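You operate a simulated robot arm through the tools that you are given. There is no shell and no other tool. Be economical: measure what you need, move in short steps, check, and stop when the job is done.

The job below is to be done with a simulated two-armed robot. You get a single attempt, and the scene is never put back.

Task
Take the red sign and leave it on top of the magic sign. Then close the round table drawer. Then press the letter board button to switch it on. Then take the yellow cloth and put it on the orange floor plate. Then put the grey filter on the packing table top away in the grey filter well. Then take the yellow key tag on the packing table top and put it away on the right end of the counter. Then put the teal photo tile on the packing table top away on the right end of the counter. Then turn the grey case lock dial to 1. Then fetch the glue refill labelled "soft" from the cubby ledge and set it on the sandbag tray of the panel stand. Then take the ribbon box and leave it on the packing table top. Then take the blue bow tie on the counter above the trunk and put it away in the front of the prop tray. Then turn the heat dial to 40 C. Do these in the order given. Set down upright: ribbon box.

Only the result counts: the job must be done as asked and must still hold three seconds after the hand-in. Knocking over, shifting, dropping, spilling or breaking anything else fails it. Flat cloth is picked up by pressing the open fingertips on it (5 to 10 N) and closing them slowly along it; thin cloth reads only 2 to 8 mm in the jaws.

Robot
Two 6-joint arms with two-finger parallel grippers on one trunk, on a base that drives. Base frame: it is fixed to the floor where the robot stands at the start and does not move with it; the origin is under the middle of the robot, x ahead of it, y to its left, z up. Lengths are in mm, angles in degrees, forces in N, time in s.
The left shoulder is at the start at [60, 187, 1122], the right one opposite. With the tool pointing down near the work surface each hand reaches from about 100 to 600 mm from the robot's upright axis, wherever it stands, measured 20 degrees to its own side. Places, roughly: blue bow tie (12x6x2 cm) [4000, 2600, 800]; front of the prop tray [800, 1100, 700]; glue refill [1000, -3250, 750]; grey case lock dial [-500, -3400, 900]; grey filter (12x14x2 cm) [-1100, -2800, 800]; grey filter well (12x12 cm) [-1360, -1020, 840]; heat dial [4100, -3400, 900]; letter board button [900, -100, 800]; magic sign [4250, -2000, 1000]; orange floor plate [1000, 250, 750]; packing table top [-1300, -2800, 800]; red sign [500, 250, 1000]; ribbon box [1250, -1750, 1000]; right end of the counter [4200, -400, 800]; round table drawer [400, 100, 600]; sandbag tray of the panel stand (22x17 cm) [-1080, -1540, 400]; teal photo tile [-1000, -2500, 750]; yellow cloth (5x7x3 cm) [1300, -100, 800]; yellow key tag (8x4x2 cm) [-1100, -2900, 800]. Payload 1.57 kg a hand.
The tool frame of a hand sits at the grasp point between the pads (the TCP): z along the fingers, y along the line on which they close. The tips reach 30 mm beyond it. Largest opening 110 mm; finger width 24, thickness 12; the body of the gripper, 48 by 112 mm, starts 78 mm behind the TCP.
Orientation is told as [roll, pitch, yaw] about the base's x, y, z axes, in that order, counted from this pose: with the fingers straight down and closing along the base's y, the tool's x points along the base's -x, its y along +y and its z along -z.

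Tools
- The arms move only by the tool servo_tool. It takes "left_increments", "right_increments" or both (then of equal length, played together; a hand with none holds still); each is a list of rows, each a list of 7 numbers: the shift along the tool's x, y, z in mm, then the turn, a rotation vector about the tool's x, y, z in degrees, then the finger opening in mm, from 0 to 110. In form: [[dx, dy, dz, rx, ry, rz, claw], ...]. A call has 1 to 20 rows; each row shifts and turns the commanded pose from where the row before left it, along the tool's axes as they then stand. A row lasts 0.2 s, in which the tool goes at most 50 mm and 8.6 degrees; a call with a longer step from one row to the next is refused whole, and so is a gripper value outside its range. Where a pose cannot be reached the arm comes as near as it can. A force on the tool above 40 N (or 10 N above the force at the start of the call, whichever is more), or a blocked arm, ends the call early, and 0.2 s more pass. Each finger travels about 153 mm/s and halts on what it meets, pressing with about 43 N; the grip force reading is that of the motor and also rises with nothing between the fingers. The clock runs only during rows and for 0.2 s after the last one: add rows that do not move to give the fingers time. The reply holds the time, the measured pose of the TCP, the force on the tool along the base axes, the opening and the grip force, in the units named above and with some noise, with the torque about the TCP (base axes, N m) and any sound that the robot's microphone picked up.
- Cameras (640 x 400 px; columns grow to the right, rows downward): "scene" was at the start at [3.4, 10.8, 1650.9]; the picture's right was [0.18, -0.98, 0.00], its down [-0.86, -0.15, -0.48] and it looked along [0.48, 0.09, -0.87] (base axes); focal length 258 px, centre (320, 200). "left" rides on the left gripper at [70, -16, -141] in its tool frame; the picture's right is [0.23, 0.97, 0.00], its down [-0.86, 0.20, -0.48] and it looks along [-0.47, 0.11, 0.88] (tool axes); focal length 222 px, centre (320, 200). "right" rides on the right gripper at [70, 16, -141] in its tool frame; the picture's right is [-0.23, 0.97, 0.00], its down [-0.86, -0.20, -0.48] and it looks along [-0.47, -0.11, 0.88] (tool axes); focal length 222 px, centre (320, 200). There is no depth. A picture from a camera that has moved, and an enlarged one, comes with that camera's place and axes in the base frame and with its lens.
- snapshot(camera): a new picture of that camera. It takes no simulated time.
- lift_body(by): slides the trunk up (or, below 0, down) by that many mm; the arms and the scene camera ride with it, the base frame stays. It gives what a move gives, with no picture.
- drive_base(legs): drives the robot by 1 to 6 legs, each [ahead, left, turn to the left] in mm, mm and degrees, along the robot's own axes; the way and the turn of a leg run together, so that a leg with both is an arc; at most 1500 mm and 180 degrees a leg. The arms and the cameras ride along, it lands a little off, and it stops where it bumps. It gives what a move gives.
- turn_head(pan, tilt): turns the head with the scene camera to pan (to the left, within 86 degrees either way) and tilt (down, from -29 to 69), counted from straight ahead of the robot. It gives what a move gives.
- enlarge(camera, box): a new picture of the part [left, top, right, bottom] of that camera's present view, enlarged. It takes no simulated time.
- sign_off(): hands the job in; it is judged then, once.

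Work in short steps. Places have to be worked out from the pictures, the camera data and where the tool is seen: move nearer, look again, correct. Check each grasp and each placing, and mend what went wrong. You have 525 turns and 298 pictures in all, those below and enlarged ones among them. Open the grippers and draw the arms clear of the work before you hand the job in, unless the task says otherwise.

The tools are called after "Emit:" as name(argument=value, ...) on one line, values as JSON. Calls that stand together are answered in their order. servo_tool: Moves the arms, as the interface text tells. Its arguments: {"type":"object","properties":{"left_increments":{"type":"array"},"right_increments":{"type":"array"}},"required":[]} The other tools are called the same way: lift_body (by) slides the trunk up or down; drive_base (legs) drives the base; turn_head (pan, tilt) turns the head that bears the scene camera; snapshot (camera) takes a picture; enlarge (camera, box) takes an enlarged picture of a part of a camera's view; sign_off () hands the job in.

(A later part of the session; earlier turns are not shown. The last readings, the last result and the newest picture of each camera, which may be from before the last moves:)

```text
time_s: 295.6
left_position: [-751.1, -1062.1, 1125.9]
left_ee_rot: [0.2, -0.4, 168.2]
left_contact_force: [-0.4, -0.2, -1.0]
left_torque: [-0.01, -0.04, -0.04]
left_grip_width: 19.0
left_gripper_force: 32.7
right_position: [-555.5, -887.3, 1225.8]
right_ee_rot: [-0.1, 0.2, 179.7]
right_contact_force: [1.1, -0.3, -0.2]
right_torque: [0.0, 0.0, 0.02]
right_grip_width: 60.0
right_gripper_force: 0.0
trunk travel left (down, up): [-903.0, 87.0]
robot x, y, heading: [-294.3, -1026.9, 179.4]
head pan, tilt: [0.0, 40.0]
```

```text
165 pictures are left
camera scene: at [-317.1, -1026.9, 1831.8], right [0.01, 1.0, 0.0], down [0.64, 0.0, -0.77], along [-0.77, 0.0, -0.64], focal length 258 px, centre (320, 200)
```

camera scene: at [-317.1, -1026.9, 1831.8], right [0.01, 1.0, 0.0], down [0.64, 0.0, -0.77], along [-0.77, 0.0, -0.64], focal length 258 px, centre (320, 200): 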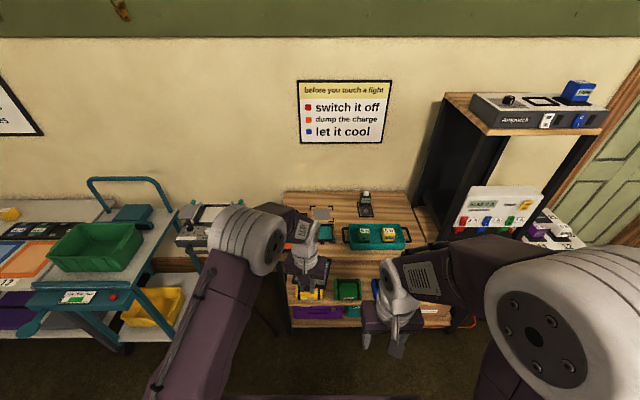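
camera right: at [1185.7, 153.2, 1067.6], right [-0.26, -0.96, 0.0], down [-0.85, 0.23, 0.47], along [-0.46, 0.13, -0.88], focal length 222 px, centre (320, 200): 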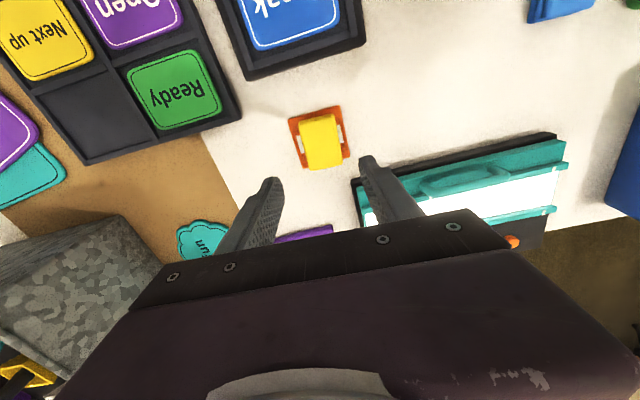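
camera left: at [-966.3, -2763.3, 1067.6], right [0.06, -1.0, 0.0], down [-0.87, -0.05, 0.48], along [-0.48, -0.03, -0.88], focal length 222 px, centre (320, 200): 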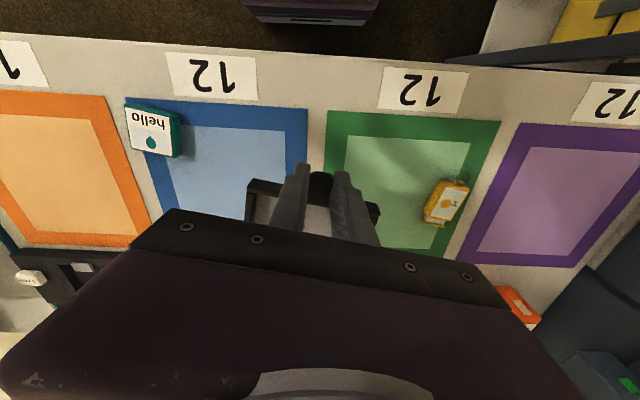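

Shelf front is at x≈−1170. Drive up to about (−775, −960) and rotate the filter to align.

Emit:
drive_base(legs=[[480, -65, 0.5]])

Emit:
servo_tool(left_increments=[[0, 0, 0, 0, 0, -4, 0], [0, 0, 0, 0, 0, -4, 0], [0, 0, 0, 0, 0, -3.9, 0]])

Emit:
turn_head(pan=0, tilt=52)

Emit:
snapshot(camera="scene")

Emit:
snapshot(camera="left")

```text
time_s: 298.5
left_position: [-1235.2, -1000.4, 1127.1]
left_ee_rot: [0.0, -0.5, 168.7]
left_contact_force: [-0.2, 0.3, -1.2]
left_torque: [0.0, -0.01, -0.01]
left_grip_width: 19.1
left_gripper_force: 33.2
right_position: [-1041.0, -823.2, 1224.7]
right_ee_rot: [-0.2, 0.3, -179.9]
right_contact_force: [0.5, 0.8, 0.0]
right_torque: [-0.01, 0.03, 0.01]
right_grip_width: 59.9
right_gripper_force: 0.0
trunk travel left (down, up): [-903.0, 87.0]
robot x, y, heading: [-779.6, -960.5, -180.0]
head pan, tilt: [0.0, 40.0]
```

```text
time_s: 299.3
left_position: [-1237.1, -999.9, 1126.2]
left_ee_rot: [0.0, -0.3, -179.4]
left_contact_force: [-0.1, 0.0, -1.1]
left_torque: [0.01, -0.04, 0.0]
left_grip_width: 19.1
left_gripper_force: 33.6
right_position: [-1044.4, -822.1, 1224.7]
right_ee_rot: [-0.1, 0.2, -179.9]
right_contact_force: [-0.5, -0.7, 0.3]
right_torque: [-0.01, -0.01, 0.01]
right_grip_width: 59.9
right_gripper_force: 0.0
trunk travel left (down, up): [-903.0, 87.0]
robot x, y, heading: [-777.3, -961.2, -180.0]
head pan, tilt: [0.0, 40.0]
```

```text
time_s: 300.1
left_position: [-1237.5, -1000.1, 1125.8]
left_ee_rot: [-0.1, -0.4, -179.5]
left_contact_force: [0.0, -0.5, -0.1]
left_torque: [-0.03, -0.05, 0.02]
left_grip_width: 19.1
left_gripper_force: 33.5
right_position: [-1043.5, -823.5, 1224.8]
right_ee_rot: [-0.1, 0.3, -179.9]
right_contact_force: [0.4, 0.3, -0.3]
right_torque: [0.0, 0.03, 0.02]
right_grip_width: 59.7
right_gripper_force: 0.1
trunk travel left (down, up): [-903.0, 87.0]
robot x, y, heading: [-774.4, -965.0, -180.0]
head pan, tilt: [0.0, 52.0]
```

```text
164 pictures are left
camera scene: at [-794.9, -961.5, 1815.1], right [0.0, 1.0, 0.0], down [0.79, 0.0, -0.62], along [-0.62, 0.0, -0.79], focal length 258 px, centre (320, 200)
```

scene: 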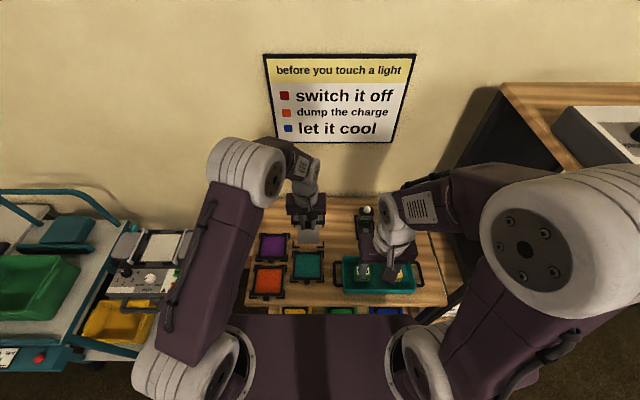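

```text
163 pictures are left
camera left: at [-1166.4, -982.6, 1268.0], right [0.24, -0.97, 0.0], down [-0.85, -0.21, 0.48], along [-0.47, -0.11, -0.88], focal length 222 px, centre (320, 200)
```

left: 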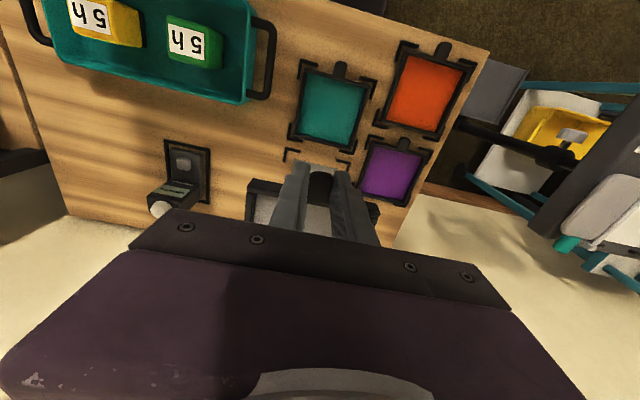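

Front brackets span y −945…−1073 at x≈−1305. Move the filter over the well and lower for a closer look.

Emit:
servo_tool(left_increments=[[-30, 5, 0, 0, 0, 0, 0], [-29, 5, 0, 0, 0, 0, 0], [0, 0, 0, 0, 0, -0.5, 0]])

Emit:
lift_body(by=-170)

Emit:
snapshot(camera="left")

Emit:
enlarge(camera="scene", box=[230, 150, 390, 250])

```text
time_s: 300.9
left_position: [-1295.9, -1012.7, 1126.0]
left_ee_rot: [-0.1, -0.4, -179.0]
left_contact_force: [0.6, 0.0, -1.2]
left_torque: [0.01, -0.04, 0.01]
left_grip_width: 18.9
left_gripper_force: 33.0
right_position: [-1042.6, -822.4, 1224.7]
right_ee_rot: [-0.1, 0.3, -180.0]
right_contact_force: [-0.3, 0.7, -1.0]
right_torque: [-0.01, 0.02, 0.01]
right_grip_width: 60.0
right_gripper_force: 0.1
trunk travel left (down, up): [-903.0, 87.0]
robot x, y, heading: [-781.0, -963.3, -179.9]
head pan, tilt: [0.0, 52.0]
```

```text
time_s: 302.8
left_position: [-1297.0, -1013.0, 955.9]
left_ee_rot: [-0.1, -0.4, -179.0]
left_contact_force: [-0.5, 0.0, -0.3]
left_torque: [0.01, 0.0, -0.01]
left_grip_width: 18.8
left_gripper_force: 33.6
right_position: [-1044.2, -822.8, 1054.4]
right_ee_rot: [-0.1, 0.3, -179.9]
right_contact_force: [-0.6, 0.2, -0.6]
right_torque: [-0.03, 0.0, 0.01]
right_grip_width: 59.9
right_gripper_force: 0.0
trunk travel left (down, up): [-733.0, 257.0]
robot x, y, heading: [-778.7, -957.8, -180.0]
head pan, tilt: [0.0, 52.0]
```

```text
162 pictures are left
camera left: at [-1225.9, -993.7, 1097.0], right [0.24, -0.97, 0.0], down [-0.85, -0.22, 0.48], along [-0.47, -0.12, -0.88], focal length 222 px, centre (320, 200)
```

left: 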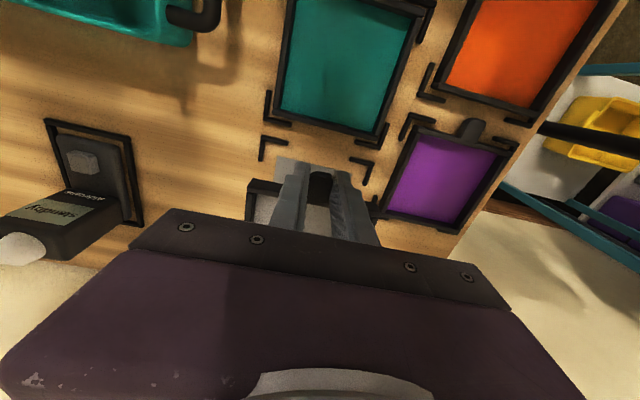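

```text
4.00 times, centred on (310, 200) of scene
camera zoom: at [-794.3, -961.6, 1645.1], right [0.0, 1.0, 0.0], down [0.79, 0.0, -0.62], along [-0.62, 0.0, -0.79], focal length 1033 px, centre (360, 200)
```

zoom: 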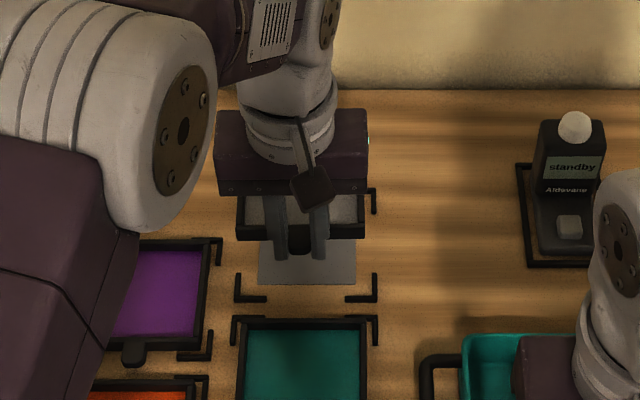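

Brackets' centre y≈−1010; front inner edge ≈ −1301. Lower to just above the brackets and look again.

Emit:
servo_tool(left_increments=[[3, -2, 25, 0, 0, 0, 0], [0, 0, 25, 0, 0, 0, 0], [0, 0, 8, 0, 0, -1, 0]])

Emit:
snapshot(camera="left")

Emit:
enlarge(camera="scene", box=[260, 180, 356, 240])

```text
time_s: 303.6
left_position: [-1295.2, -1010.4, 897.6]
left_ee_rot: [-0.1, -0.4, -178.0]
left_contact_force: [-0.6, -0.4, -0.8]
left_torque: [-0.02, -0.01, -0.02]
left_grip_width: 18.9
left_gripper_force: 33.4
right_position: [-1043.5, -823.4, 1055.3]
right_ee_rot: [-0.1, 0.3, -180.0]
right_contact_force: [-0.1, -0.4, -1.0]
right_torque: [0.01, 0.02, -0.02]
right_grip_width: 59.9
right_gripper_force: 0.1
trunk travel left (down, up): [-733.0, 257.0]
robot x, y, heading: [-779.0, -960.9, -179.7]
head pan, tilt: [0.0, 52.0]
```

```text
160 pictures are left
camera left: at [-1223.9, -990.1, 1038.7], right [0.26, -0.97, 0.0], down [-0.84, -0.23, 0.48], along [-0.47, -0.12, -0.87], focal length 222 px, centre (320, 200)
```

left: 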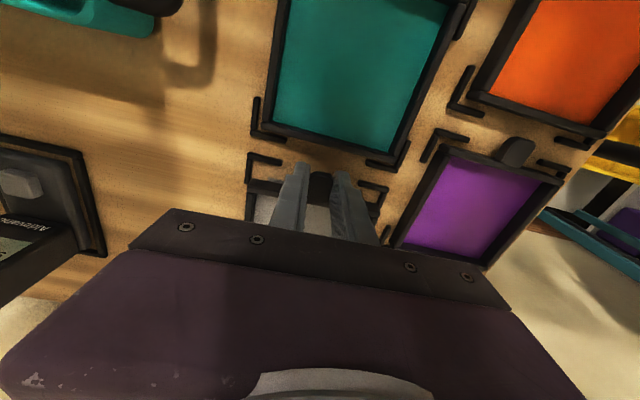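

```text
6.67 times, centred on (308, 210) of scene
camera zoom: at [-794.3, -961.6, 1645.0], right [0.0, 1.0, 0.0], down [0.79, 0.0, -0.62], along [-0.62, 0.0, -0.79], focal length 1721 px, centre (400, 133)
```

zoom: 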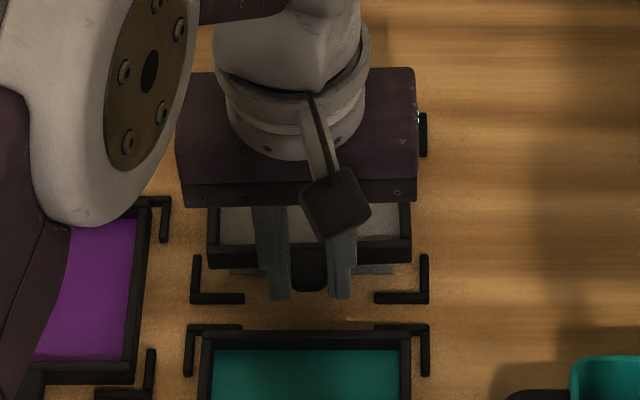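

Nearly centred; shift 5 mm further back and lower into the well.

Emit:
servo_tool(left_increments=[[-5, 0, 8, 0, 0, 0, 0], [0, 0, 8, 0, 0, 0, 0], [0, 0, 5, 0, 0, 0, 0], [0, 0, 4, 0, 0, 0, 0]])

Emit:
enlarge(camera="scene", box=[260, 180, 356, 240])

```text
time_s: 304.6
left_position: [-1299.2, -1009.5, 880.4]
left_ee_rot: [-0.2, -0.9, -177.9]
left_contact_force: [12.2, -2.7, 23.9]
left_torque: [-0.44, -0.69, 0.03]
left_grip_width: 19.0
left_gripper_force: 33.1
right_position: [-1040.3, -823.1, 1055.7]
right_ee_rot: [-0.2, 0.1, -179.7]
right_contact_force: [0.1, 0.5, 0.0]
right_torque: [0.01, -0.03, 0.01]
right_grip_width: 60.0
right_gripper_force: 0.0
trunk travel left (down, up): [-733.0, 257.0]
robot x, y, heading: [-778.5, -961.4, -180.0]
head pan, tilt: [0.0, 52.0]
stopped in row 4 (left hand): the force on the tool passed its limit at 44 N (the readings are from after the stop); the commanded pose is now the measured one
```

```text
6.67 times, centred on (308, 210) of scene
camera zoom: at [-789.2, -961.6, 1645.3], right [0.0, 1.0, 0.0], down [0.79, 0.0, -0.62], along [-0.62, 0.0, -0.79], focal length 1721 px, centre (400, 133)
```

zoom: 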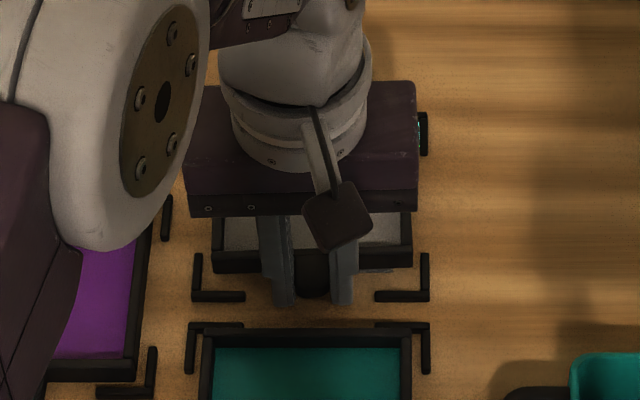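

The tips touch the shelf (≈850). Compared with the purple neighbour the gap at the front is ~5 mm too big, so raise 3 mm, shift 4 mm toward me and set down.

Emit:
servo_tool(left_increments=[[0, 0, -5, 0, 0, 0, 0], [4, 0, 0, 0, 0, 0, 0], [0, 0, 3, 0, 0, 0, 0]])

Emit:
enlarge(camera="scene", box=[230, 180, 390, 280])

Emit:
enlarge(camera="left", box=[220, 110, 460, 260])

```text
time_s: 305.4
left_position: [-1298.1, -1007.7, 879.2]
left_ee_rot: [-0.3, -0.9, -178.0]
left_contact_force: [3.3, 0.4, 4.3]
left_torque: [-0.11, -0.22, 0.04]
left_grip_width: 19.1
left_gripper_force: 33.7
right_position: [-1041.8, -823.3, 1055.7]
right_ee_rot: [0.0, 0.1, -179.9]
right_contact_force: [-0.2, -0.1, -0.3]
right_torque: [-0.04, -0.01, 0.01]
right_grip_width: 60.1
right_gripper_force: 0.0
trunk travel left (down, up): [-733.0, 257.0]
robot x, y, heading: [-777.1, -962.2, -180.2]
head pan, tilt: [0.0, 52.0]
```

```text
4.00 times, centred on (310, 230) of scene
camera zoom: at [-793.3, -961.6, 1645.1], right [0.0, 1.0, 0.0], down [0.79, 0.0, -0.62], along [-0.62, 0.0, -0.79], focal length 1033 px, centre (360, 80)
```

zoom: 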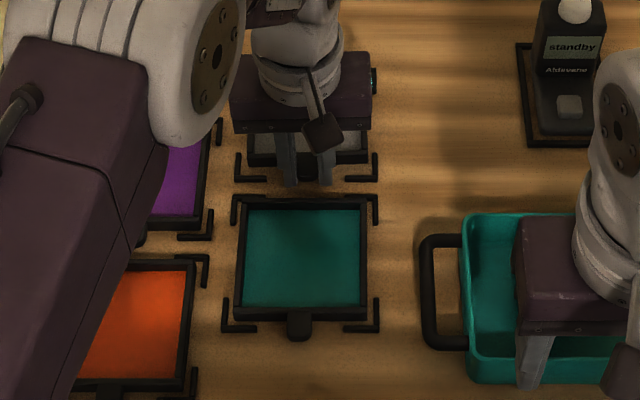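

```text
2.67 times, centred on (340, 185) of left
camera zoom: at [-1226.3, -989.4, 1021.3], right [0.26, -0.97, -0.01], down [-0.84, -0.23, 0.49], along [-0.47, -0.12, -0.87], focal length 592 px, centre (267, 240)
```

zoom: 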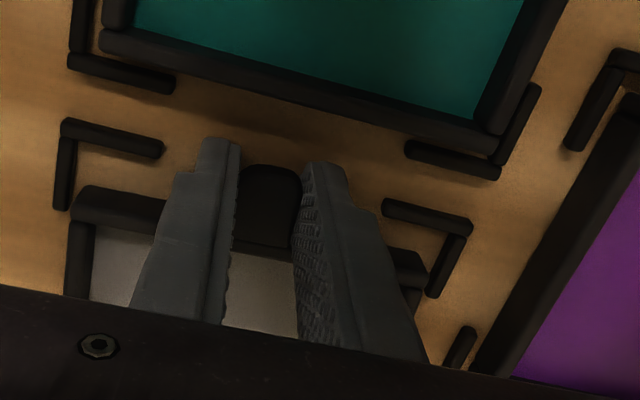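

Front gap still ~10 mm by the hand camera (inner bracket edge x≈−1297). Raise 5 mm, shift 5 mm more toward me, and lower again.

Emit:
servo_tool(left_increments=[[0, 0, -6, 0, 0, 0, 0], [6, 2, 0, 0, 0, 0, 0], [0, 0, 4, 0, 0, 0, 0], [0, 0, 3, 0, 0, 0, 0], [0, 0, 2, 0, 0, 0, 0]])

Emit:
enlarge(camera="left", box=[220, 110, 460, 260])

Emit:
enlarge(camera="scene", box=[260, 180, 356, 240])

```text
time_s: 306.6
left_position: [-1292.7, -1010.6, 879.9]
left_ee_rot: [-0.3, -1.4, -178.0]
left_contact_force: [-1.7, -3.5, 35.2]
left_torque: [-0.58, -0.43, -0.04]
left_grip_width: 19.0
left_gripper_force: 33.1
right_position: [-1039.9, -823.2, 1056.7]
right_ee_rot: [-0.1, 0.1, -179.8]
right_contact_force: [1.0, -0.2, -0.2]
right_torque: [0.04, 0.04, -0.01]
right_grip_width: 59.8
right_gripper_force: 0.0
trunk travel left (down, up): [-733.0, 257.0]
robot x, y, heading: [-778.8, -960.7, -180.0]
head pan, tilt: [0.0, 52.0]
```

```text
2.67 times, centred on (340, 185) of left
camera zoom: at [-1219.4, -991.7, 1020.6], right [0.26, -0.97, -0.01], down [-0.84, -0.23, 0.5], along [-0.48, -0.12, -0.87], focal length 592 px, centre (267, 240)
```

zoom: 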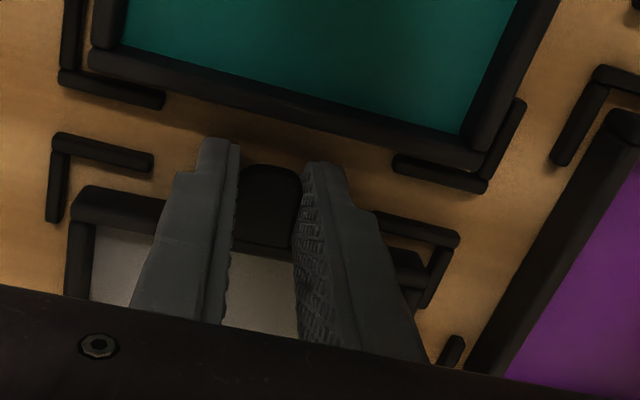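

```text
6.67 times, centred on (308, 210) of scene
camera zoom: at [-789.1, -961.8, 1645.7], right [0.0, 1.0, 0.0], down [0.79, 0.0, -0.62], along [-0.62, 0.0, -0.79], focal length 1721 px, centre (400, 133)
```

zoom: 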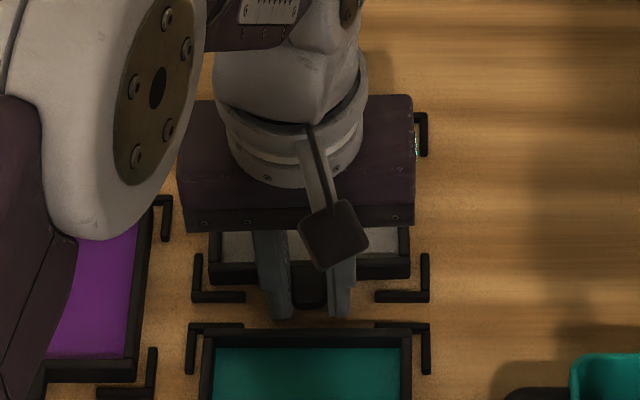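

Well centred now, ~5 mm gap in front. Ease up and open to release.

Emit:
servo_tool(left_increments=[[0, 0, -2, 0, 0, 0, 0], [0, 0, 0, 0, 0, 0, 18], [0, 0, 0, 0, 0, 0, 24], [0, 0, 0, 0, 0, 0, 28], [0, 0, -10, 0, 0, 0, 28], [0, 0, -30, 0, 0, 0, 28], [0, 0, -40, 0, 0, 0, 28]])

Emit:
servo_tool(left_increments=[[40, 0, -20, 0, 0, 0, 28], [40, 0, -20, 0, 0, 0, 28], [40, 0, -20, 0, 0, 0, 28]])

Emit:
snapshot(camera="left")

Emit:
enlarge(camera="scene", box=[250, 160, 380, 241])

```text
time_s: 308.2
left_position: [-1290.9, -1009.9, 960.2]
left_ee_rot: [-0.2, -0.6, -178.1]
left_contact_force: [0.9, -0.1, 0.4]
left_torque: [0.01, -0.03, 0.01]
left_grip_width: 27.9
left_gripper_force: 0.0
right_position: [-1041.6, -823.0, 1054.9]
right_ee_rot: [0.0, 0.3, -179.9]
right_contact_force: [1.2, 0.5, -0.4]
right_torque: [0.01, -0.01, 0.0]
right_grip_width: 59.8
right_gripper_force: 0.0
trunk travel left (down, up): [-733.0, 257.0]
robot x, y, heading: [-774.0, -963.8, -179.8]
head pan, tilt: [0.0, 52.0]
```

```text
time_s: 309.0
left_position: [-1169.1, -1008.4, 1017.3]
left_ee_rot: [-0.2, -0.8, -177.9]
left_contact_force: [1.0, 0.2, 0.8]
left_torque: [-0.01, 0.03, 0.0]
left_grip_width: 27.9
left_gripper_force: 0.1
right_position: [-1041.4, -824.0, 1055.5]
right_ee_rot: [0.0, 0.2, -179.9]
right_contact_force: [0.5, -1.1, -0.1]
right_torque: [0.0, 0.02, 0.0]
right_grip_width: 60.0
right_gripper_force: 0.1
trunk travel left (down, up): [-733.0, 257.0]
robot x, y, heading: [-777.2, -961.8, -180.0]
head pan, tilt: [0.0, 52.0]
```

```text
153 pictures are left
camera left: at [-1097.0, -989.4, 1157.0], right [0.26, -0.96, -0.01], down [-0.84, -0.23, 0.49], along [-0.48, -0.12, -0.87], focal length 222 px, centre (320, 200)
```

left: 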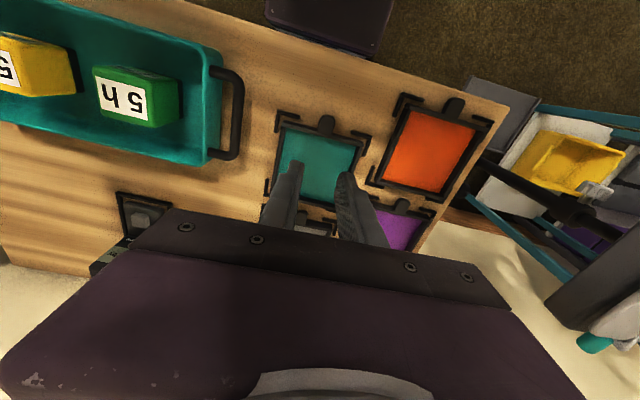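

```text
4.92 times, centred on (315, 200) of scene
camera zoom: at [-792.7, -961.8, 1645.0], right [0.0, 1.0, 0.0], down [0.79, 0.0, -0.62], along [-0.62, 0.0, -0.79], focal length 1271 px, centre (345, 198)
```

zoom: 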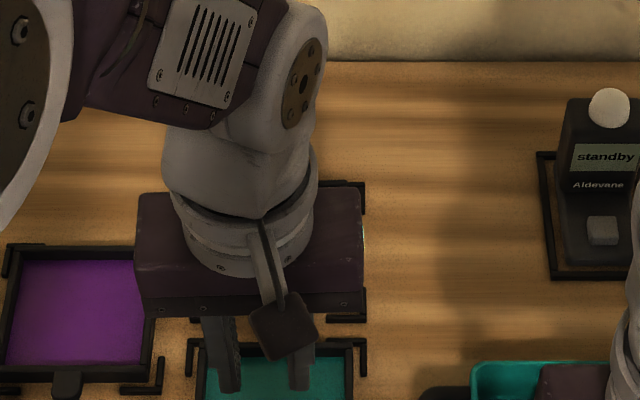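

Back off and verify the filter in the well.

Emit:
lift_body(by=200)

Emit:
drive_base(legs=[[-400, 0, 0]])

Emit:
turn_head(pan=0, tilt=42)

Emit:
enlarge(camera="scene", box=[250, 150, 410, 250])

```text
time_s: 311.1
left_position: [-1170.0, -1007.2, 1217.0]
left_ee_rot: [-0.2, -0.9, -178.0]
left_contact_force: [-0.7, 0.0, -0.8]
left_torque: [0.01, -0.02, 0.02]
left_grip_width: 28.0
left_gripper_force: 0.1
right_position: [-1043.3, -824.2, 1255.1]
right_ee_rot: [-0.1, 0.3, -179.8]
right_contact_force: [0.0, -0.6, 0.3]
right_torque: [-0.04, -0.03, 0.03]
right_grip_width: 60.0
right_gripper_force: 0.1
trunk travel left (down, up): [-933.0, 57.0]
robot x, y, heading: [-779.7, -962.6, -180.2]
head pan, tilt: [0.0, 52.0]
```

```text
time_s: 313.6
left_position: [-769.6, -1008.9, 1214.2]
left_ee_rot: [-0.3, -0.8, -177.6]
left_contact_force: [-0.3, -0.2, 0.0]
left_torque: [0.04, -0.04, -0.02]
left_grip_width: 28.1
left_gripper_force: 0.0
right_position: [-642.9, -823.0, 1253.7]
right_ee_rot: [0.0, 0.4, -179.6]
right_contact_force: [0.4, 0.1, 0.5]
right_torque: [-0.01, 0.0, 0.01]
right_grip_width: 59.8
right_gripper_force: 0.0
trunk travel left (down, up): [-933.0, 57.0]
robot x, y, heading: [-375.7, -961.9, -179.5]
head pan, tilt: [0.0, 52.0]
```

```text
time_s: 314.4
left_position: [-768.0, -1009.2, 1215.0]
left_ee_rot: [-0.2, -0.9, -177.6]
left_contact_force: [-0.4, 0.1, 0.7]
left_torque: [0.03, -0.01, -0.03]
left_grip_width: 28.2
left_gripper_force: 0.0
right_position: [-642.4, -823.4, 1255.2]
right_ee_rot: [-0.1, 0.3, -179.6]
right_contact_force: [0.2, 0.3, 0.7]
right_torque: [-0.01, 0.03, -0.03]
right_grip_width: 60.2
right_gripper_force: 0.0
trunk travel left (down, up): [-933.0, 57.0]
robot x, y, heading: [-371.8, -954.5, -179.4]
head pan, tilt: [0.0, 42.0]
```

```text
4.00 times, centred on (330, 200) of scene
camera zoom: at [-401.1, -959.7, 1858.8], right [-0.01, 1.0, 0.0], down [0.67, 0.01, -0.74], along [-0.74, -0.01, -0.67], focal length 1033 px, centre (280, 200)
```

zoom: 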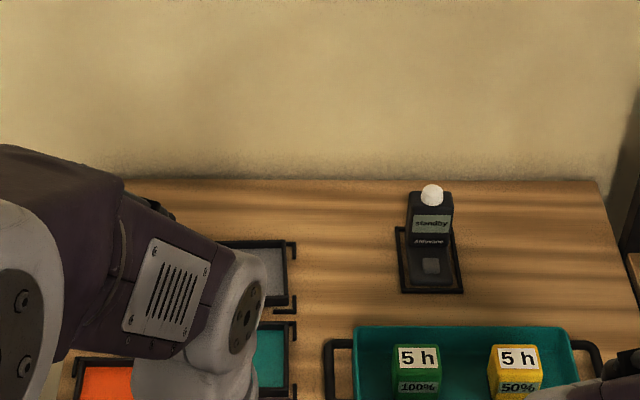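

Right side looks seated. I continue south and take one more look sideways on the way.

Emit:
drive_base(legs=[[0, 700, 0]])

Emit:
turn_head(pan=-38, tilt=35)

Emit:
snapshot(camera="scene")

```text
time_s: 318.3
left_position: [-767.0, -1712.8, 1217.3]
left_ee_rot: [-0.1, -1.0, -178.4]
left_contact_force: [-0.2, 0.3, -1.5]
left_torque: [-0.02, 0.03, 0.01]
left_grip_width: 28.0
left_gripper_force: 0.0
right_position: [-638.1, -1528.2, 1254.1]
right_ee_rot: [0.1, 0.4, 179.6]
right_contact_force: [-0.3, 1.3, 0.0]
right_torque: [0.01, 0.0, 0.01]
right_grip_width: 60.1
right_gripper_force: 0.1
trunk travel left (down, up): [-933.0, 57.0]
robot x, y, heading: [-372.6, -1671.4, 179.5]
head pan, tilt: [0.0, 42.0]
```

```text
time_s: 319.3
left_position: [-767.8, -1714.2, 1214.9]
left_ee_rot: [-0.2, -0.9, -178.4]
left_contact_force: [-0.1, -0.5, -0.1]
left_torque: [-0.02, 0.01, -0.01]
left_grip_width: 28.1
left_gripper_force: 0.1
right_position: [-639.8, -1530.0, 1255.4]
right_ee_rot: [0.0, 0.3, 179.7]
right_contact_force: [1.1, 0.8, -0.6]
right_torque: [0.01, -0.01, 0.0]
right_grip_width: 60.1
right_gripper_force: 0.0
trunk travel left (down, up): [-933.0, 57.0]
robot x, y, heading: [-373.8, -1669.9, 179.6]
head pan, tilt: [-38.0, 35.0]
```

```text
150 pictures are left
camera scene: at [-385.3, -1617.3, 1869.4], right [0.62, 0.78, 0.0], down [0.45, -0.36, -0.82], along [-0.64, 0.51, -0.57], focal length 258 px, centre (320, 200)
```

scene: 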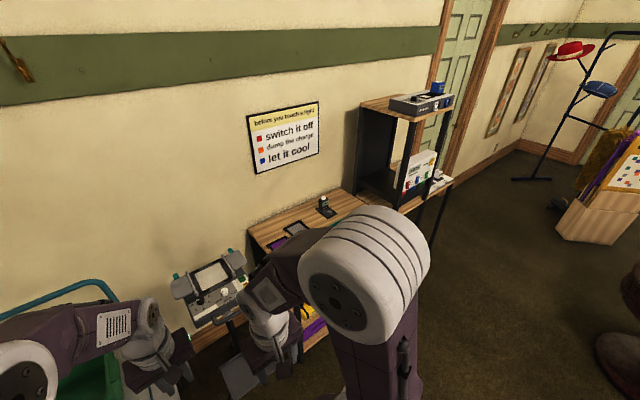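

Emit:
enlarge(camera="scene", box=[240, 190, 352, 260])

```text
5.71 times, centred on (296, 225) of scene
camera zoom: at [-385.3, -1617.3, 1869.4], right [0.62, 0.78, 0.0], down [0.45, -0.36, -0.82], along [-0.64, 0.51, -0.57], focal length 1475 px, centre (457, 57)
```

zoom: 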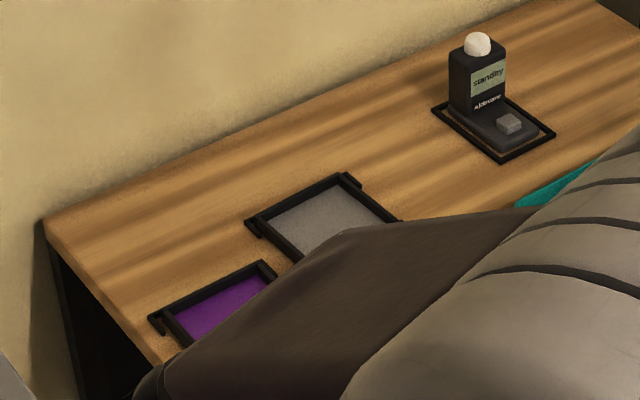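

Grey filter is seated like its neighbour. Now to the packing table for the tag (left hand) and the tile (right hand).

Emit:
drive_base(legs=[[0, 1080, 0.4], [210, 0, 0]])

Emit:
turn_head(pan=0, tilt=55)

Emit:
enlarge(camera="scene", box=[180, 180, 420, 330])

```text
time_s: 326.1
left_position: [-965.0, -2804.6, 1217.5]
left_ee_rot: [-0.2, -1.2, -176.8]
left_contact_force: [0.3, 1.3, 1.2]
left_torque: [-0.02, 0.05, -0.02]
left_grip_width: 27.9
left_gripper_force: 0.0
right_position: [-842.9, -2615.9, 1256.3]
right_ee_rot: [-0.1, 0.1, -178.8]
right_contact_force: [1.1, 1.2, -0.3]
right_torque: [0.01, 0.04, -0.05]
right_grip_width: 60.1
right_gripper_force: 0.0
trunk travel left (down, up): [-933.0, 57.0]
robot x, y, heading: [-580.8, -2745.8, -178.7]
head pan, tilt: [-38.0, 35.0]
```

```text
time_s: 327.1
left_position: [-971.3, -2804.6, 1215.9]
left_ee_rot: [-0.3, -0.8, -176.8]
left_contact_force: [-0.3, 0.6, 0.0]
left_torque: [-0.02, 0.0, -0.03]
left_grip_width: 28.4
left_gripper_force: 0.2
right_position: [-847.4, -2616.4, 1254.1]
right_ee_rot: [-0.2, 0.3, -178.8]
right_contact_force: [-0.1, 0.3, -0.4]
right_torque: [-0.02, 0.01, 0.0]
right_grip_width: 60.1
right_gripper_force: 0.1
trunk travel left (down, up): [-933.0, 57.0]
robot x, y, heading: [-579.5, -2749.9, -178.8]
head pan, tilt: [0.0, 55.0]
```

```text
2.67 times, centred on (300, 255) of scene
camera zoom: at [-593.7, -2750.1, 1841.2], right [-0.02, 1.0, 0.0], down [0.82, 0.02, -0.57], along [-0.57, -0.01, -0.82], focal length 688 px, centre (373, 53)
```

zoom: 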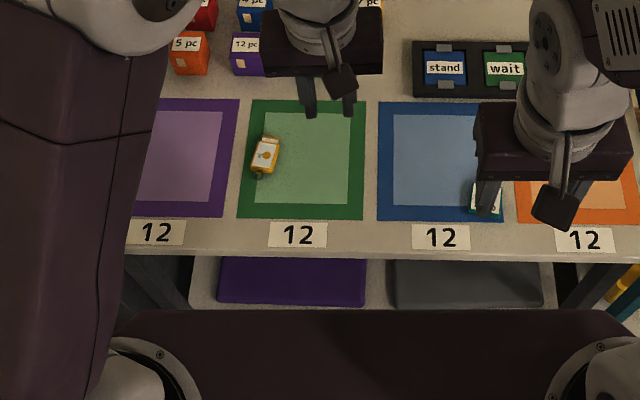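

Tag centre ≈ (−1098, −2937), long axis tilted ~15°. Move and turn the left hand over it, lower the trunk, then look through its camera.

Emit:
servo_tool(left_increments=[[-34, 31, 0, 0, 0, 6, 64], [-34, 31, 0, 0, 0, 6, 64], [-34, 31, 0, 0, 0, 6, 64], [-20, 45, 0, 0, 0, 0, 64]])

Emit:
lift_body(by=-260)

Emit:
snapshot(camera="left")

```text
time_s: 328.1
left_position: [-1107.4, -2932.1, 1215.5]
left_ee_rot: [0.0, -0.7, 165.0]
left_contact_force: [-0.8, -0.2, -0.7]
left_torque: [0.02, -0.02, 0.03]
left_grip_width: 64.0
left_gripper_force: 0.1
right_position: [-848.9, -2618.8, 1254.0]
right_ee_rot: [-0.2, 0.3, -178.9]
right_contact_force: [-0.1, 0.6, -0.3]
right_torque: [0.04, -0.01, 0.03]
right_grip_width: 59.7
right_gripper_force: 0.1
trunk travel left (down, up): [-933.0, 57.0]
robot x, y, heading: [-578.3, -2748.2, -178.6]
head pan, tilt: [0.0, 55.0]
```

```text
time_s: 330.8
left_position: [-1106.6, -2928.9, 956.3]
left_ee_rot: [0.1, -1.0, 165.1]
left_contact_force: [1.0, 0.5, 0.8]
left_torque: [0.03, 0.01, 0.02]
left_grip_width: 64.1
left_gripper_force: 0.0
right_position: [-847.7, -2615.8, 994.9]
right_ee_rot: [-0.1, 0.3, -178.8]
right_contact_force: [0.5, 0.0, 0.9]
right_torque: [0.02, -0.01, -0.02]
right_grip_width: 59.9
right_gripper_force: 0.1
trunk travel left (down, up): [-673.0, 317.0]
robot x, y, heading: [-578.8, -2750.5, -178.7]
head pan, tilt: [0.0, 55.0]
```

```text
147 pictures are left
camera left: at [-1032.1, -2932.2, 1097.7], right [-0.03, -1.0, 0.0], down [-0.87, 0.03, 0.49], along [-0.49, 0.02, -0.87], focal length 222 px, centre (320, 200)
```

left: 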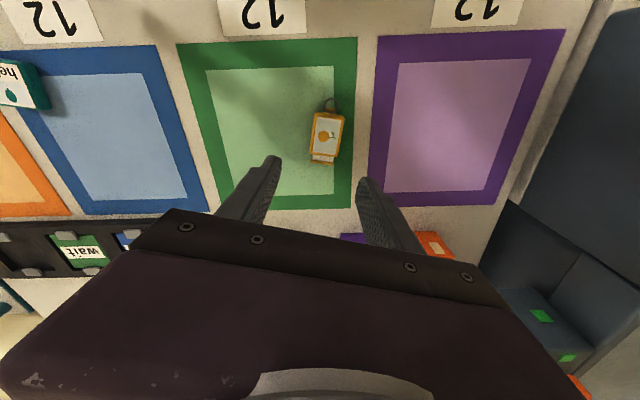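

Tag at ≈ (−1100, −2935). Correct, descend to z≈836, close.

Emit:
servo_tool(left_increments=[[8, 4, 40, 0, 0, -2, 60], [0, 0, 40, 0, 0, 0, 60], [0, 0, 25, 0, 0, 0, 60], [0, 0, 10, 0, 0, 0, 60], [0, 0, 5, 0, 0, 0, 60]])

Emit:
enlarge(camera="left", box=[200, 90, 440, 240])

```text
time_s: 332.0
left_position: [-1100.6, -2936.2, 836.0]
left_ee_rot: [0.1, -0.9, 167.1]
left_contact_force: [0.0, 0.3, -1.1]
left_torque: [-0.02, -0.06, 0.01]
left_grip_width: 59.7
left_gripper_force: 0.0
right_position: [-846.7, -2615.6, 995.1]
right_ee_rot: [0.0, 0.3, -178.8]
right_contact_force: [0.0, 1.0, -0.1]
right_torque: [0.0, 0.01, -0.01]
right_grip_width: 59.9
right_gripper_force: 0.1
trunk travel left (down, up): [-673.0, 317.0]
robot x, y, heading: [-580.0, -2753.2, -178.9]
head pan, tilt: [0.0, 55.0]
```

```text
2.67 times, centred on (320, 165) of left
camera zoom: at [-1026.8, -2935.7, 977.4], right [0.0, -1.0, 0.0], down [-0.87, -0.01, 0.49], along [-0.49, 0.0, -0.87], focal length 592 px, centre (320, 293)
```

zoom: 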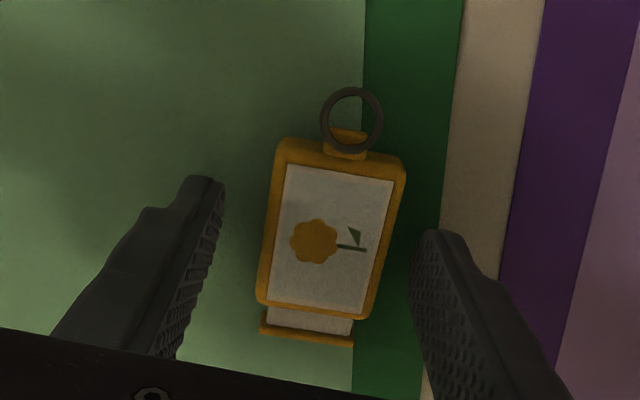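

Aligned; close.

Emit:
servo_tool(left_increments=[[0, 0, 1, 0, 0, 0, 45], [0, 0, 0, 0, 0, 0, 25], [0, 0, 0, 0, 0, 0, 0], [0, 0, 0, 0, 0, 0, 0], [0, 0, 0, 0, 0, 0, 0], [0, 0, -10, 0, 0, 0, 0], [0, 0, -20, 0, 0, 0, 0], [0, 0, -40, 0, 0, 0, 0], [0, 0, -40, 0, 0, 0, 0]])

Emit:
snapshot(camera="left")

Emit:
enlarge(camera="scene", box=[300, 150, 500, 275])

```text
time_s: 334.0
left_position: [-1097.9, -2935.5, 947.2]
left_ee_rot: [0.1, -0.8, 167.1]
left_contact_force: [0.0, 0.8, 0.1]
left_torque: [-0.01, 0.04, 0.0]
left_grip_width: 36.6
left_gripper_force: 43.0
right_position: [-847.4, -2617.8, 994.4]
right_ee_rot: [-0.1, 0.3, -178.8]
right_contact_force: [-0.3, -0.3, -0.2]
right_torque: [-0.03, -0.01, 0.04]
right_grip_width: 60.3
right_gripper_force: 0.1
trunk travel left (down, up): [-673.0, 317.0]
robot x, y, heading: [-576.4, -2747.7, -178.8]
head pan, tilt: [0.0, 55.0]
```

```text
145 pictures are left
camera left: at [-1023.5, -2934.7, 1087.4], right [0.0, -1.0, 0.0], down [-0.87, -0.01, 0.49], along [-0.49, 0.0, -0.87], focal length 222 px, centre (320, 200)
```

left: 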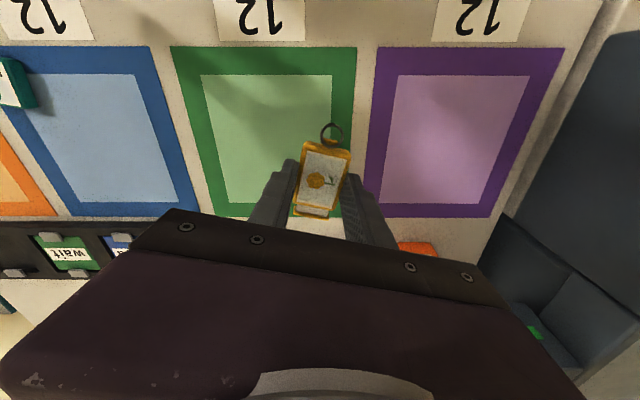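

```text
3.20 times, centred on (400, 212) of scene
camera zoom: at [-591.7, -2749.9, 1581.1], right [-0.02, 1.0, 0.0], down [0.82, 0.02, -0.57], along [-0.57, -0.01, -0.82], focal length 826 px, centre (64, 160)
```

zoom: 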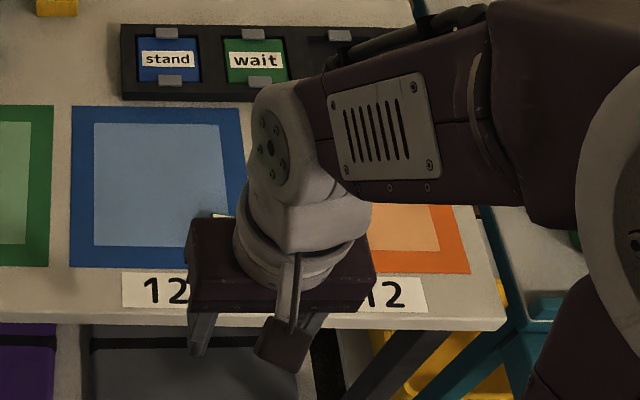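

Tag held (36.6 mm). Now move the right hand over the tile and look.

Emit:
servo_tool(right_increments=[[-40, -9, 0, 0, 0, 0, 90], [-40, -9, 0, 0, 0, 0, 90], [-40, -9, 0, 0, 0, 0, 90], [-40, -8, 0, 0, 0, 0, 90], [-20, 0, 0, 0, 0, 0, 90]])

Emit:
snapshot(camera="right")

```text
time_s: 335.2
left_position: [-1097.7, -2936.2, 945.1]
left_ee_rot: [0.1, -0.9, 167.1]
left_contact_force: [0.8, 0.2, -0.2]
left_torque: [-0.03, 0.0, -0.02]
left_grip_width: 36.6
left_gripper_force: 42.8
right_position: [-1028.8, -2584.9, 994.0]
right_ee_rot: [-0.1, 0.4, -178.8]
right_contact_force: [0.5, 0.0, 1.2]
right_torque: [-0.02, -0.01, 0.02]
right_grip_width: 90.0
right_gripper_force: 0.0
trunk travel left (down, up): [-673.0, 317.0]
robot x, y, heading: [-581.2, -2750.0, -178.8]
head pan, tilt: [0.0, 55.0]
```

```text
143 pictures are left
camera right: at [-959.2, -2599.3, 1136.2], right [-0.21, -0.98, 0.0], down [-0.86, 0.18, 0.47], along [-0.46, 0.1, -0.88], focal length 222 px, centre (320, 200)
```

right: 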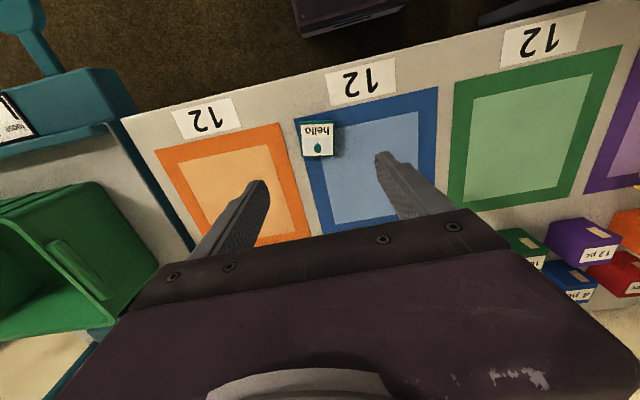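

Tile centre ≈ (−1031, −2580), ~46 mm wide. Align, descend to z≈836, and check.

Emit:
servo_tool(right_increments=[[-2, -5, 40, 0, 0, 0, 66], [0, 0, 45, 0, 0, 0, 66], [0, 0, 40, 0, 0, 0, 66], [0, 0, 20, 0, 0, 0, 66], [0, 0, 10, 0, 0, 0, 66], [0, 0, 3, 0, 0, 0, 66]])

Emit:
enlarge(camera="right", box=[200, 90, 440, 240])

```text
time_s: 336.6
left_position: [-1099.1, -2935.8, 947.0]
left_ee_rot: [0.0, -0.9, 167.1]
left_contact_force: [0.3, 0.2, -0.1]
left_torque: [-0.02, 0.0, -0.01]
left_grip_width: 36.4
left_gripper_force: 42.9
right_position: [-1029.6, -2580.6, 836.6]
right_ee_rot: [-0.1, 0.2, -178.8]
right_contact_force: [0.6, -0.2, -0.2]
right_torque: [0.0, 0.01, -0.04]
right_grip_width: 65.9
right_gripper_force: 0.1
trunk travel left (down, up): [-673.0, 317.0]
robot x, y, heading: [-578.5, -2747.5, -178.8]
head pan, tilt: [0.0, 55.0]
```

```text
2.67 times, centred on (320, 165) of right
camera zoom: at [-959.6, -2594.4, 979.2], right [-0.21, -0.98, 0.0], down [-0.86, 0.18, 0.47], along [-0.46, 0.1, -0.88], focal length 592 px, centre (320, 293)
```

zoom: 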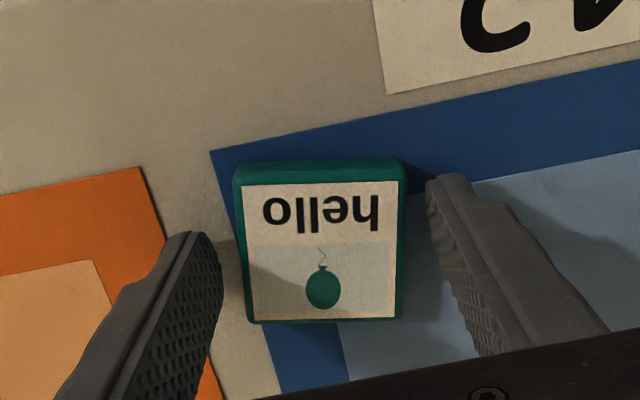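

The tile is turned ~12° relative to the hand; rotate and close.

Emit:
servo_tool(right_increments=[[2, 0, 0, 0, 0, 6, 66], [0, 0, 0, 0, 0, 6, 66], [0, 0, 0, 0, 0, 0, 50], [0, 0, 0, 0, 0, 0, 30], [0, 0, 0, 0, 0, 0, 0], [0, 0, 0, 0, 0, 0, 0], [0, 0, 0, 0, 0, 0, 0], [0, 0, -10, 0, 0, 0, 0], [0, 0, -20, 0, 0, 0, 0], [0, 0, -40, 0, 0, 0, 0], [0, 0, -40, 0, 0, 0, 0]])

Emit:
snapshot(camera="right")

```text
time_s: 339.0
left_position: [-1097.2, -2935.7, 946.8]
left_ee_rot: [-0.1, -0.9, 167.1]
left_contact_force: [0.0, 0.1, -0.3]
left_torque: [0.0, 0.01, 0.02]
left_grip_width: 36.5
left_gripper_force: 42.9
right_position: [-1029.5, -2580.9, 948.0]
right_ee_rot: [-0.1, 0.3, 169.2]
right_contact_force: [-0.6, -0.1, -0.6]
right_torque: [0.02, 0.01, 0.02]
right_grip_width: 48.6
right_gripper_force: 43.0
trunk travel left (down, up): [-673.0, 317.0]
robot x, y, heading: [-579.7, -2749.3, -178.9]
head pan, tilt: [0.0, 55.0]
```

```text
141 pictures are left
camera right: at [-963.2, -2608.9, 1089.9], right [-0.41, -0.91, 0.0], down [-0.81, 0.35, 0.47], along [-0.43, 0.2, -0.88], focal length 222 px, centre (320, 200)
```

right: 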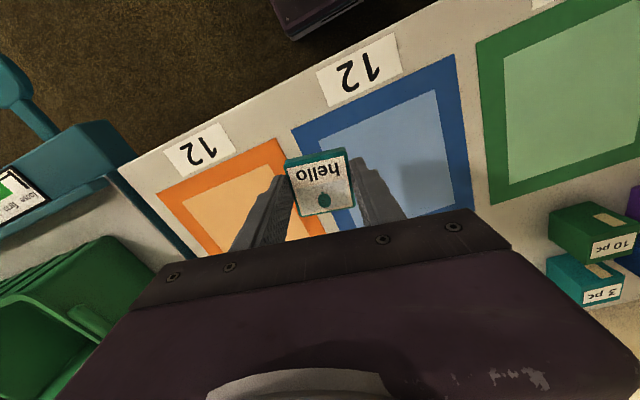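

Both items are held. Raise the trunk and drive to the white counter's right end.

Emit:
lift_body(by=260)

Emit:
drive_base(legs=[[-440, 0, 0], [0, -1450, 0], [0, -460, 0], [0, 0, 179], [1500, 0, 0], [1500, 0, 0]])

Emit:
turn_head(pan=15, tilt=30)

Emit:
snapshot(camera="scene")

```text
time_s: 341.6
left_position: [-1098.9, -2935.6, 1204.8]
left_ee_rot: [0.0, -0.9, 167.1]
left_contact_force: [0.2, 0.2, 0.6]
left_torque: [0.04, 0.01, -0.03]
left_grip_width: 36.6
left_gripper_force: 43.4
right_position: [-1028.6, -2580.7, 1207.9]
right_ee_rot: [-0.1, 0.3, 169.2]
right_contact_force: [0.3, -0.4, -1.7]
right_torque: [-0.02, 0.02, 0.0]
right_grip_width: 48.9
right_gripper_force: 43.2
trunk travel left (down, up): [-933.0, 57.0]
robot x, y, heading: [-579.8, -2750.7, -178.6]
head pan, tilt: [0.0, 55.0]
```

```text
time_s: 374.9
left_position: [3264.0, -406.6, 1206.2]
left_ee_rot: [0.0, -0.8, -10.5]
left_contact_force: [-0.7, -0.4, -0.1]
left_torque: [-0.01, -0.04, 0.0]
left_grip_width: 36.6
left_gripper_force: 43.3
right_position: [3209.6, -763.6, 1208.0]
right_ee_rot: [-0.1, 0.2, -8.3]
right_contact_force: [-0.2, 0.1, -0.8]
right_torque: [-0.01, 0.01, 0.04]
right_grip_width: 48.9
right_gripper_force: 42.7
trunk travel left (down, up): [-933.0, 57.0]
robot x, y, heading: [2752.9, -617.1, 3.6]
head pan, tilt: [0.0, 55.0]
```

```text
time_s: 375.8
left_position: [3264.4, -407.1, 1206.4]
left_ee_rot: [0.0, -0.9, -10.4]
left_contact_force: [0.2, 0.2, -1.2]
left_torque: [-0.01, -0.02, -0.01]
left_grip_width: 36.8
left_gripper_force: 43.0
right_position: [3208.7, -764.8, 1205.5]
right_ee_rot: [-0.2, 0.3, -8.3]
right_contact_force: [-0.2, -0.9, 0.0]
right_torque: [-0.01, -0.02, 0.01]
right_grip_width: 48.9
right_gripper_force: 42.8
trunk travel left (down, up): [-933.0, 57.0]
robot x, y, heading: [2752.9, -615.7, 3.6]
head pan, tilt: [15.0, 30.0]
```

```text
140 pictures are left
camera scene: at [2778.4, -591.2, 1877.1], right [0.32, -0.95, 0.0], down [-0.47, -0.16, -0.87], along [0.82, 0.28, -0.5], focal length 258 px, centre (320, 200)
```

scene: 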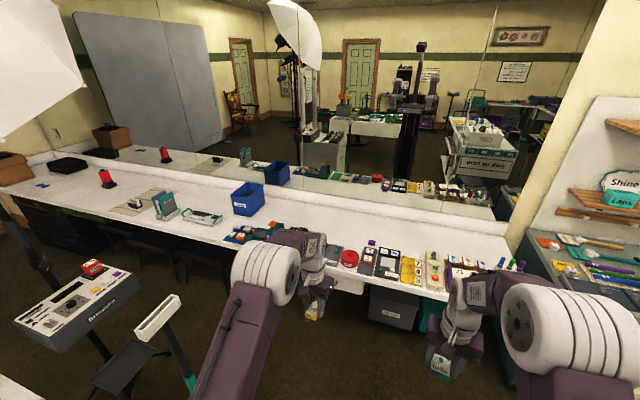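

Zoom on the counter to find its right end and free space.

Emit:
enlarge(camera="scene", box=[220, 200, 540, 320])

Emit:
enlarge(camera="scene", box=[340, 215, 540, 315])

```text
2.00 times, centred on (380, 260) of scene
camera zoom: at [2778.4, -591.2, 1877.1], right [0.32, -0.95, 0.0], down [-0.47, -0.16, -0.87], along [0.82, 0.28, -0.5], focal length 516 px, centre (200, 80)
```

zoom: 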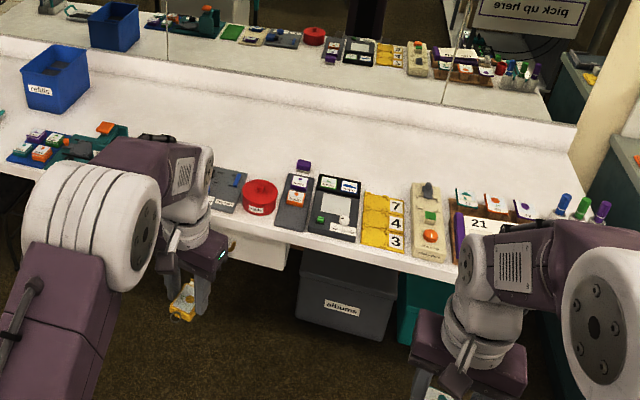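

```text
3.20 times, centred on (440, 265) of scene
camera zoom: at [2778.4, -591.2, 1877.1], right [0.32, -0.95, 0.0], down [-0.47, -0.16, -0.87], along [0.82, 0.28, -0.5], focal length 826 px, centre (-64, -8)
```

zoom: 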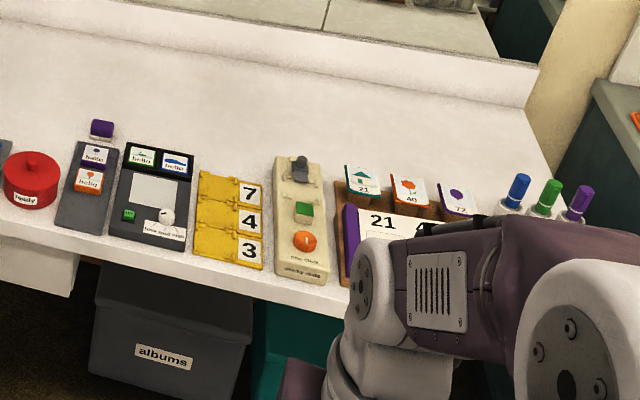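

The free strip behind the devices near (4120, −400) is on the right end. I drive to about (3560, −400), first straight then sideways.

Emit:
drive_base(legs=[[0, 30, -3.6], [700, 0, 0], [0, 185, 0]])

Emit:
turn_head(pan=0, tilt=45)

Emit:
snapshot(camera="scene")

```text
time_s: 381.1
left_position: [3967.9, -226.1, 1206.8]
left_ee_rot: [0.2, -0.8, -14.1]
left_contact_force: [-0.2, -1.7, -1.2]
left_torque: [0.03, -0.01, -0.01]
left_grip_width: 36.6
left_gripper_force: 43.0
right_position: [3890.0, -581.9, 1205.5]
right_ee_rot: [0.0, 0.3, -12.0]
right_contact_force: [1.1, 0.7, -0.2]
right_torque: [0.05, 0.02, 0.0]
right_grip_width: 48.6
right_gripper_force: 42.8
trunk travel left (down, up): [-933.0, 57.0]
robot x, y, heading: [3442.7, -401.2, -0.1]
head pan, tilt: [15.0, 30.0]
```

```text
time_s: 381.9
left_position: [3966.3, -223.1, 1206.9]
left_ee_rot: [0.0, -0.9, -14.1]
left_contact_force: [-0.1, -0.3, -0.6]
left_torque: [-0.01, -0.01, 0.04]
left_grip_width: 36.4
left_gripper_force: 43.0
right_position: [3888.8, -577.4, 1205.8]
right_ee_rot: [-0.1, 0.3, -12.0]
right_contact_force: [0.4, -0.7, -0.8]
right_torque: [0.0, 0.01, -0.03]
right_grip_width: 48.6
right_gripper_force: 42.7
trunk travel left (down, up): [-933.0, 57.0]
robot x, y, heading: [3445.5, -396.1, -0.1]
head pan, tilt: [0.0, 45.0]
```

```text
137 pictures are left
camera scene: at [3463.6, -399.7, 1854.6], right [0.0, -1.0, 0.0], down [-0.71, 0.0, -0.71], along [0.71, 0.0, -0.71], focal length 258 px, centre (320, 200)
```

scene: 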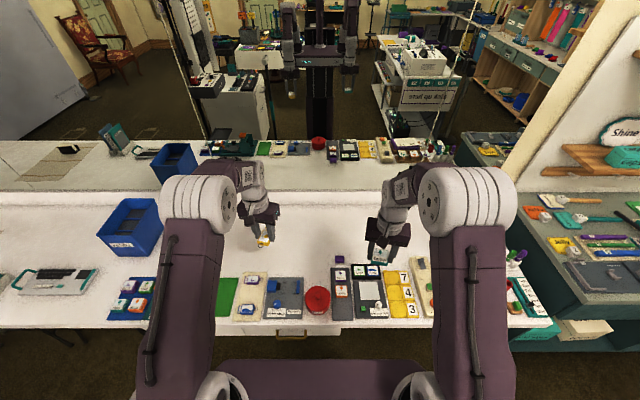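

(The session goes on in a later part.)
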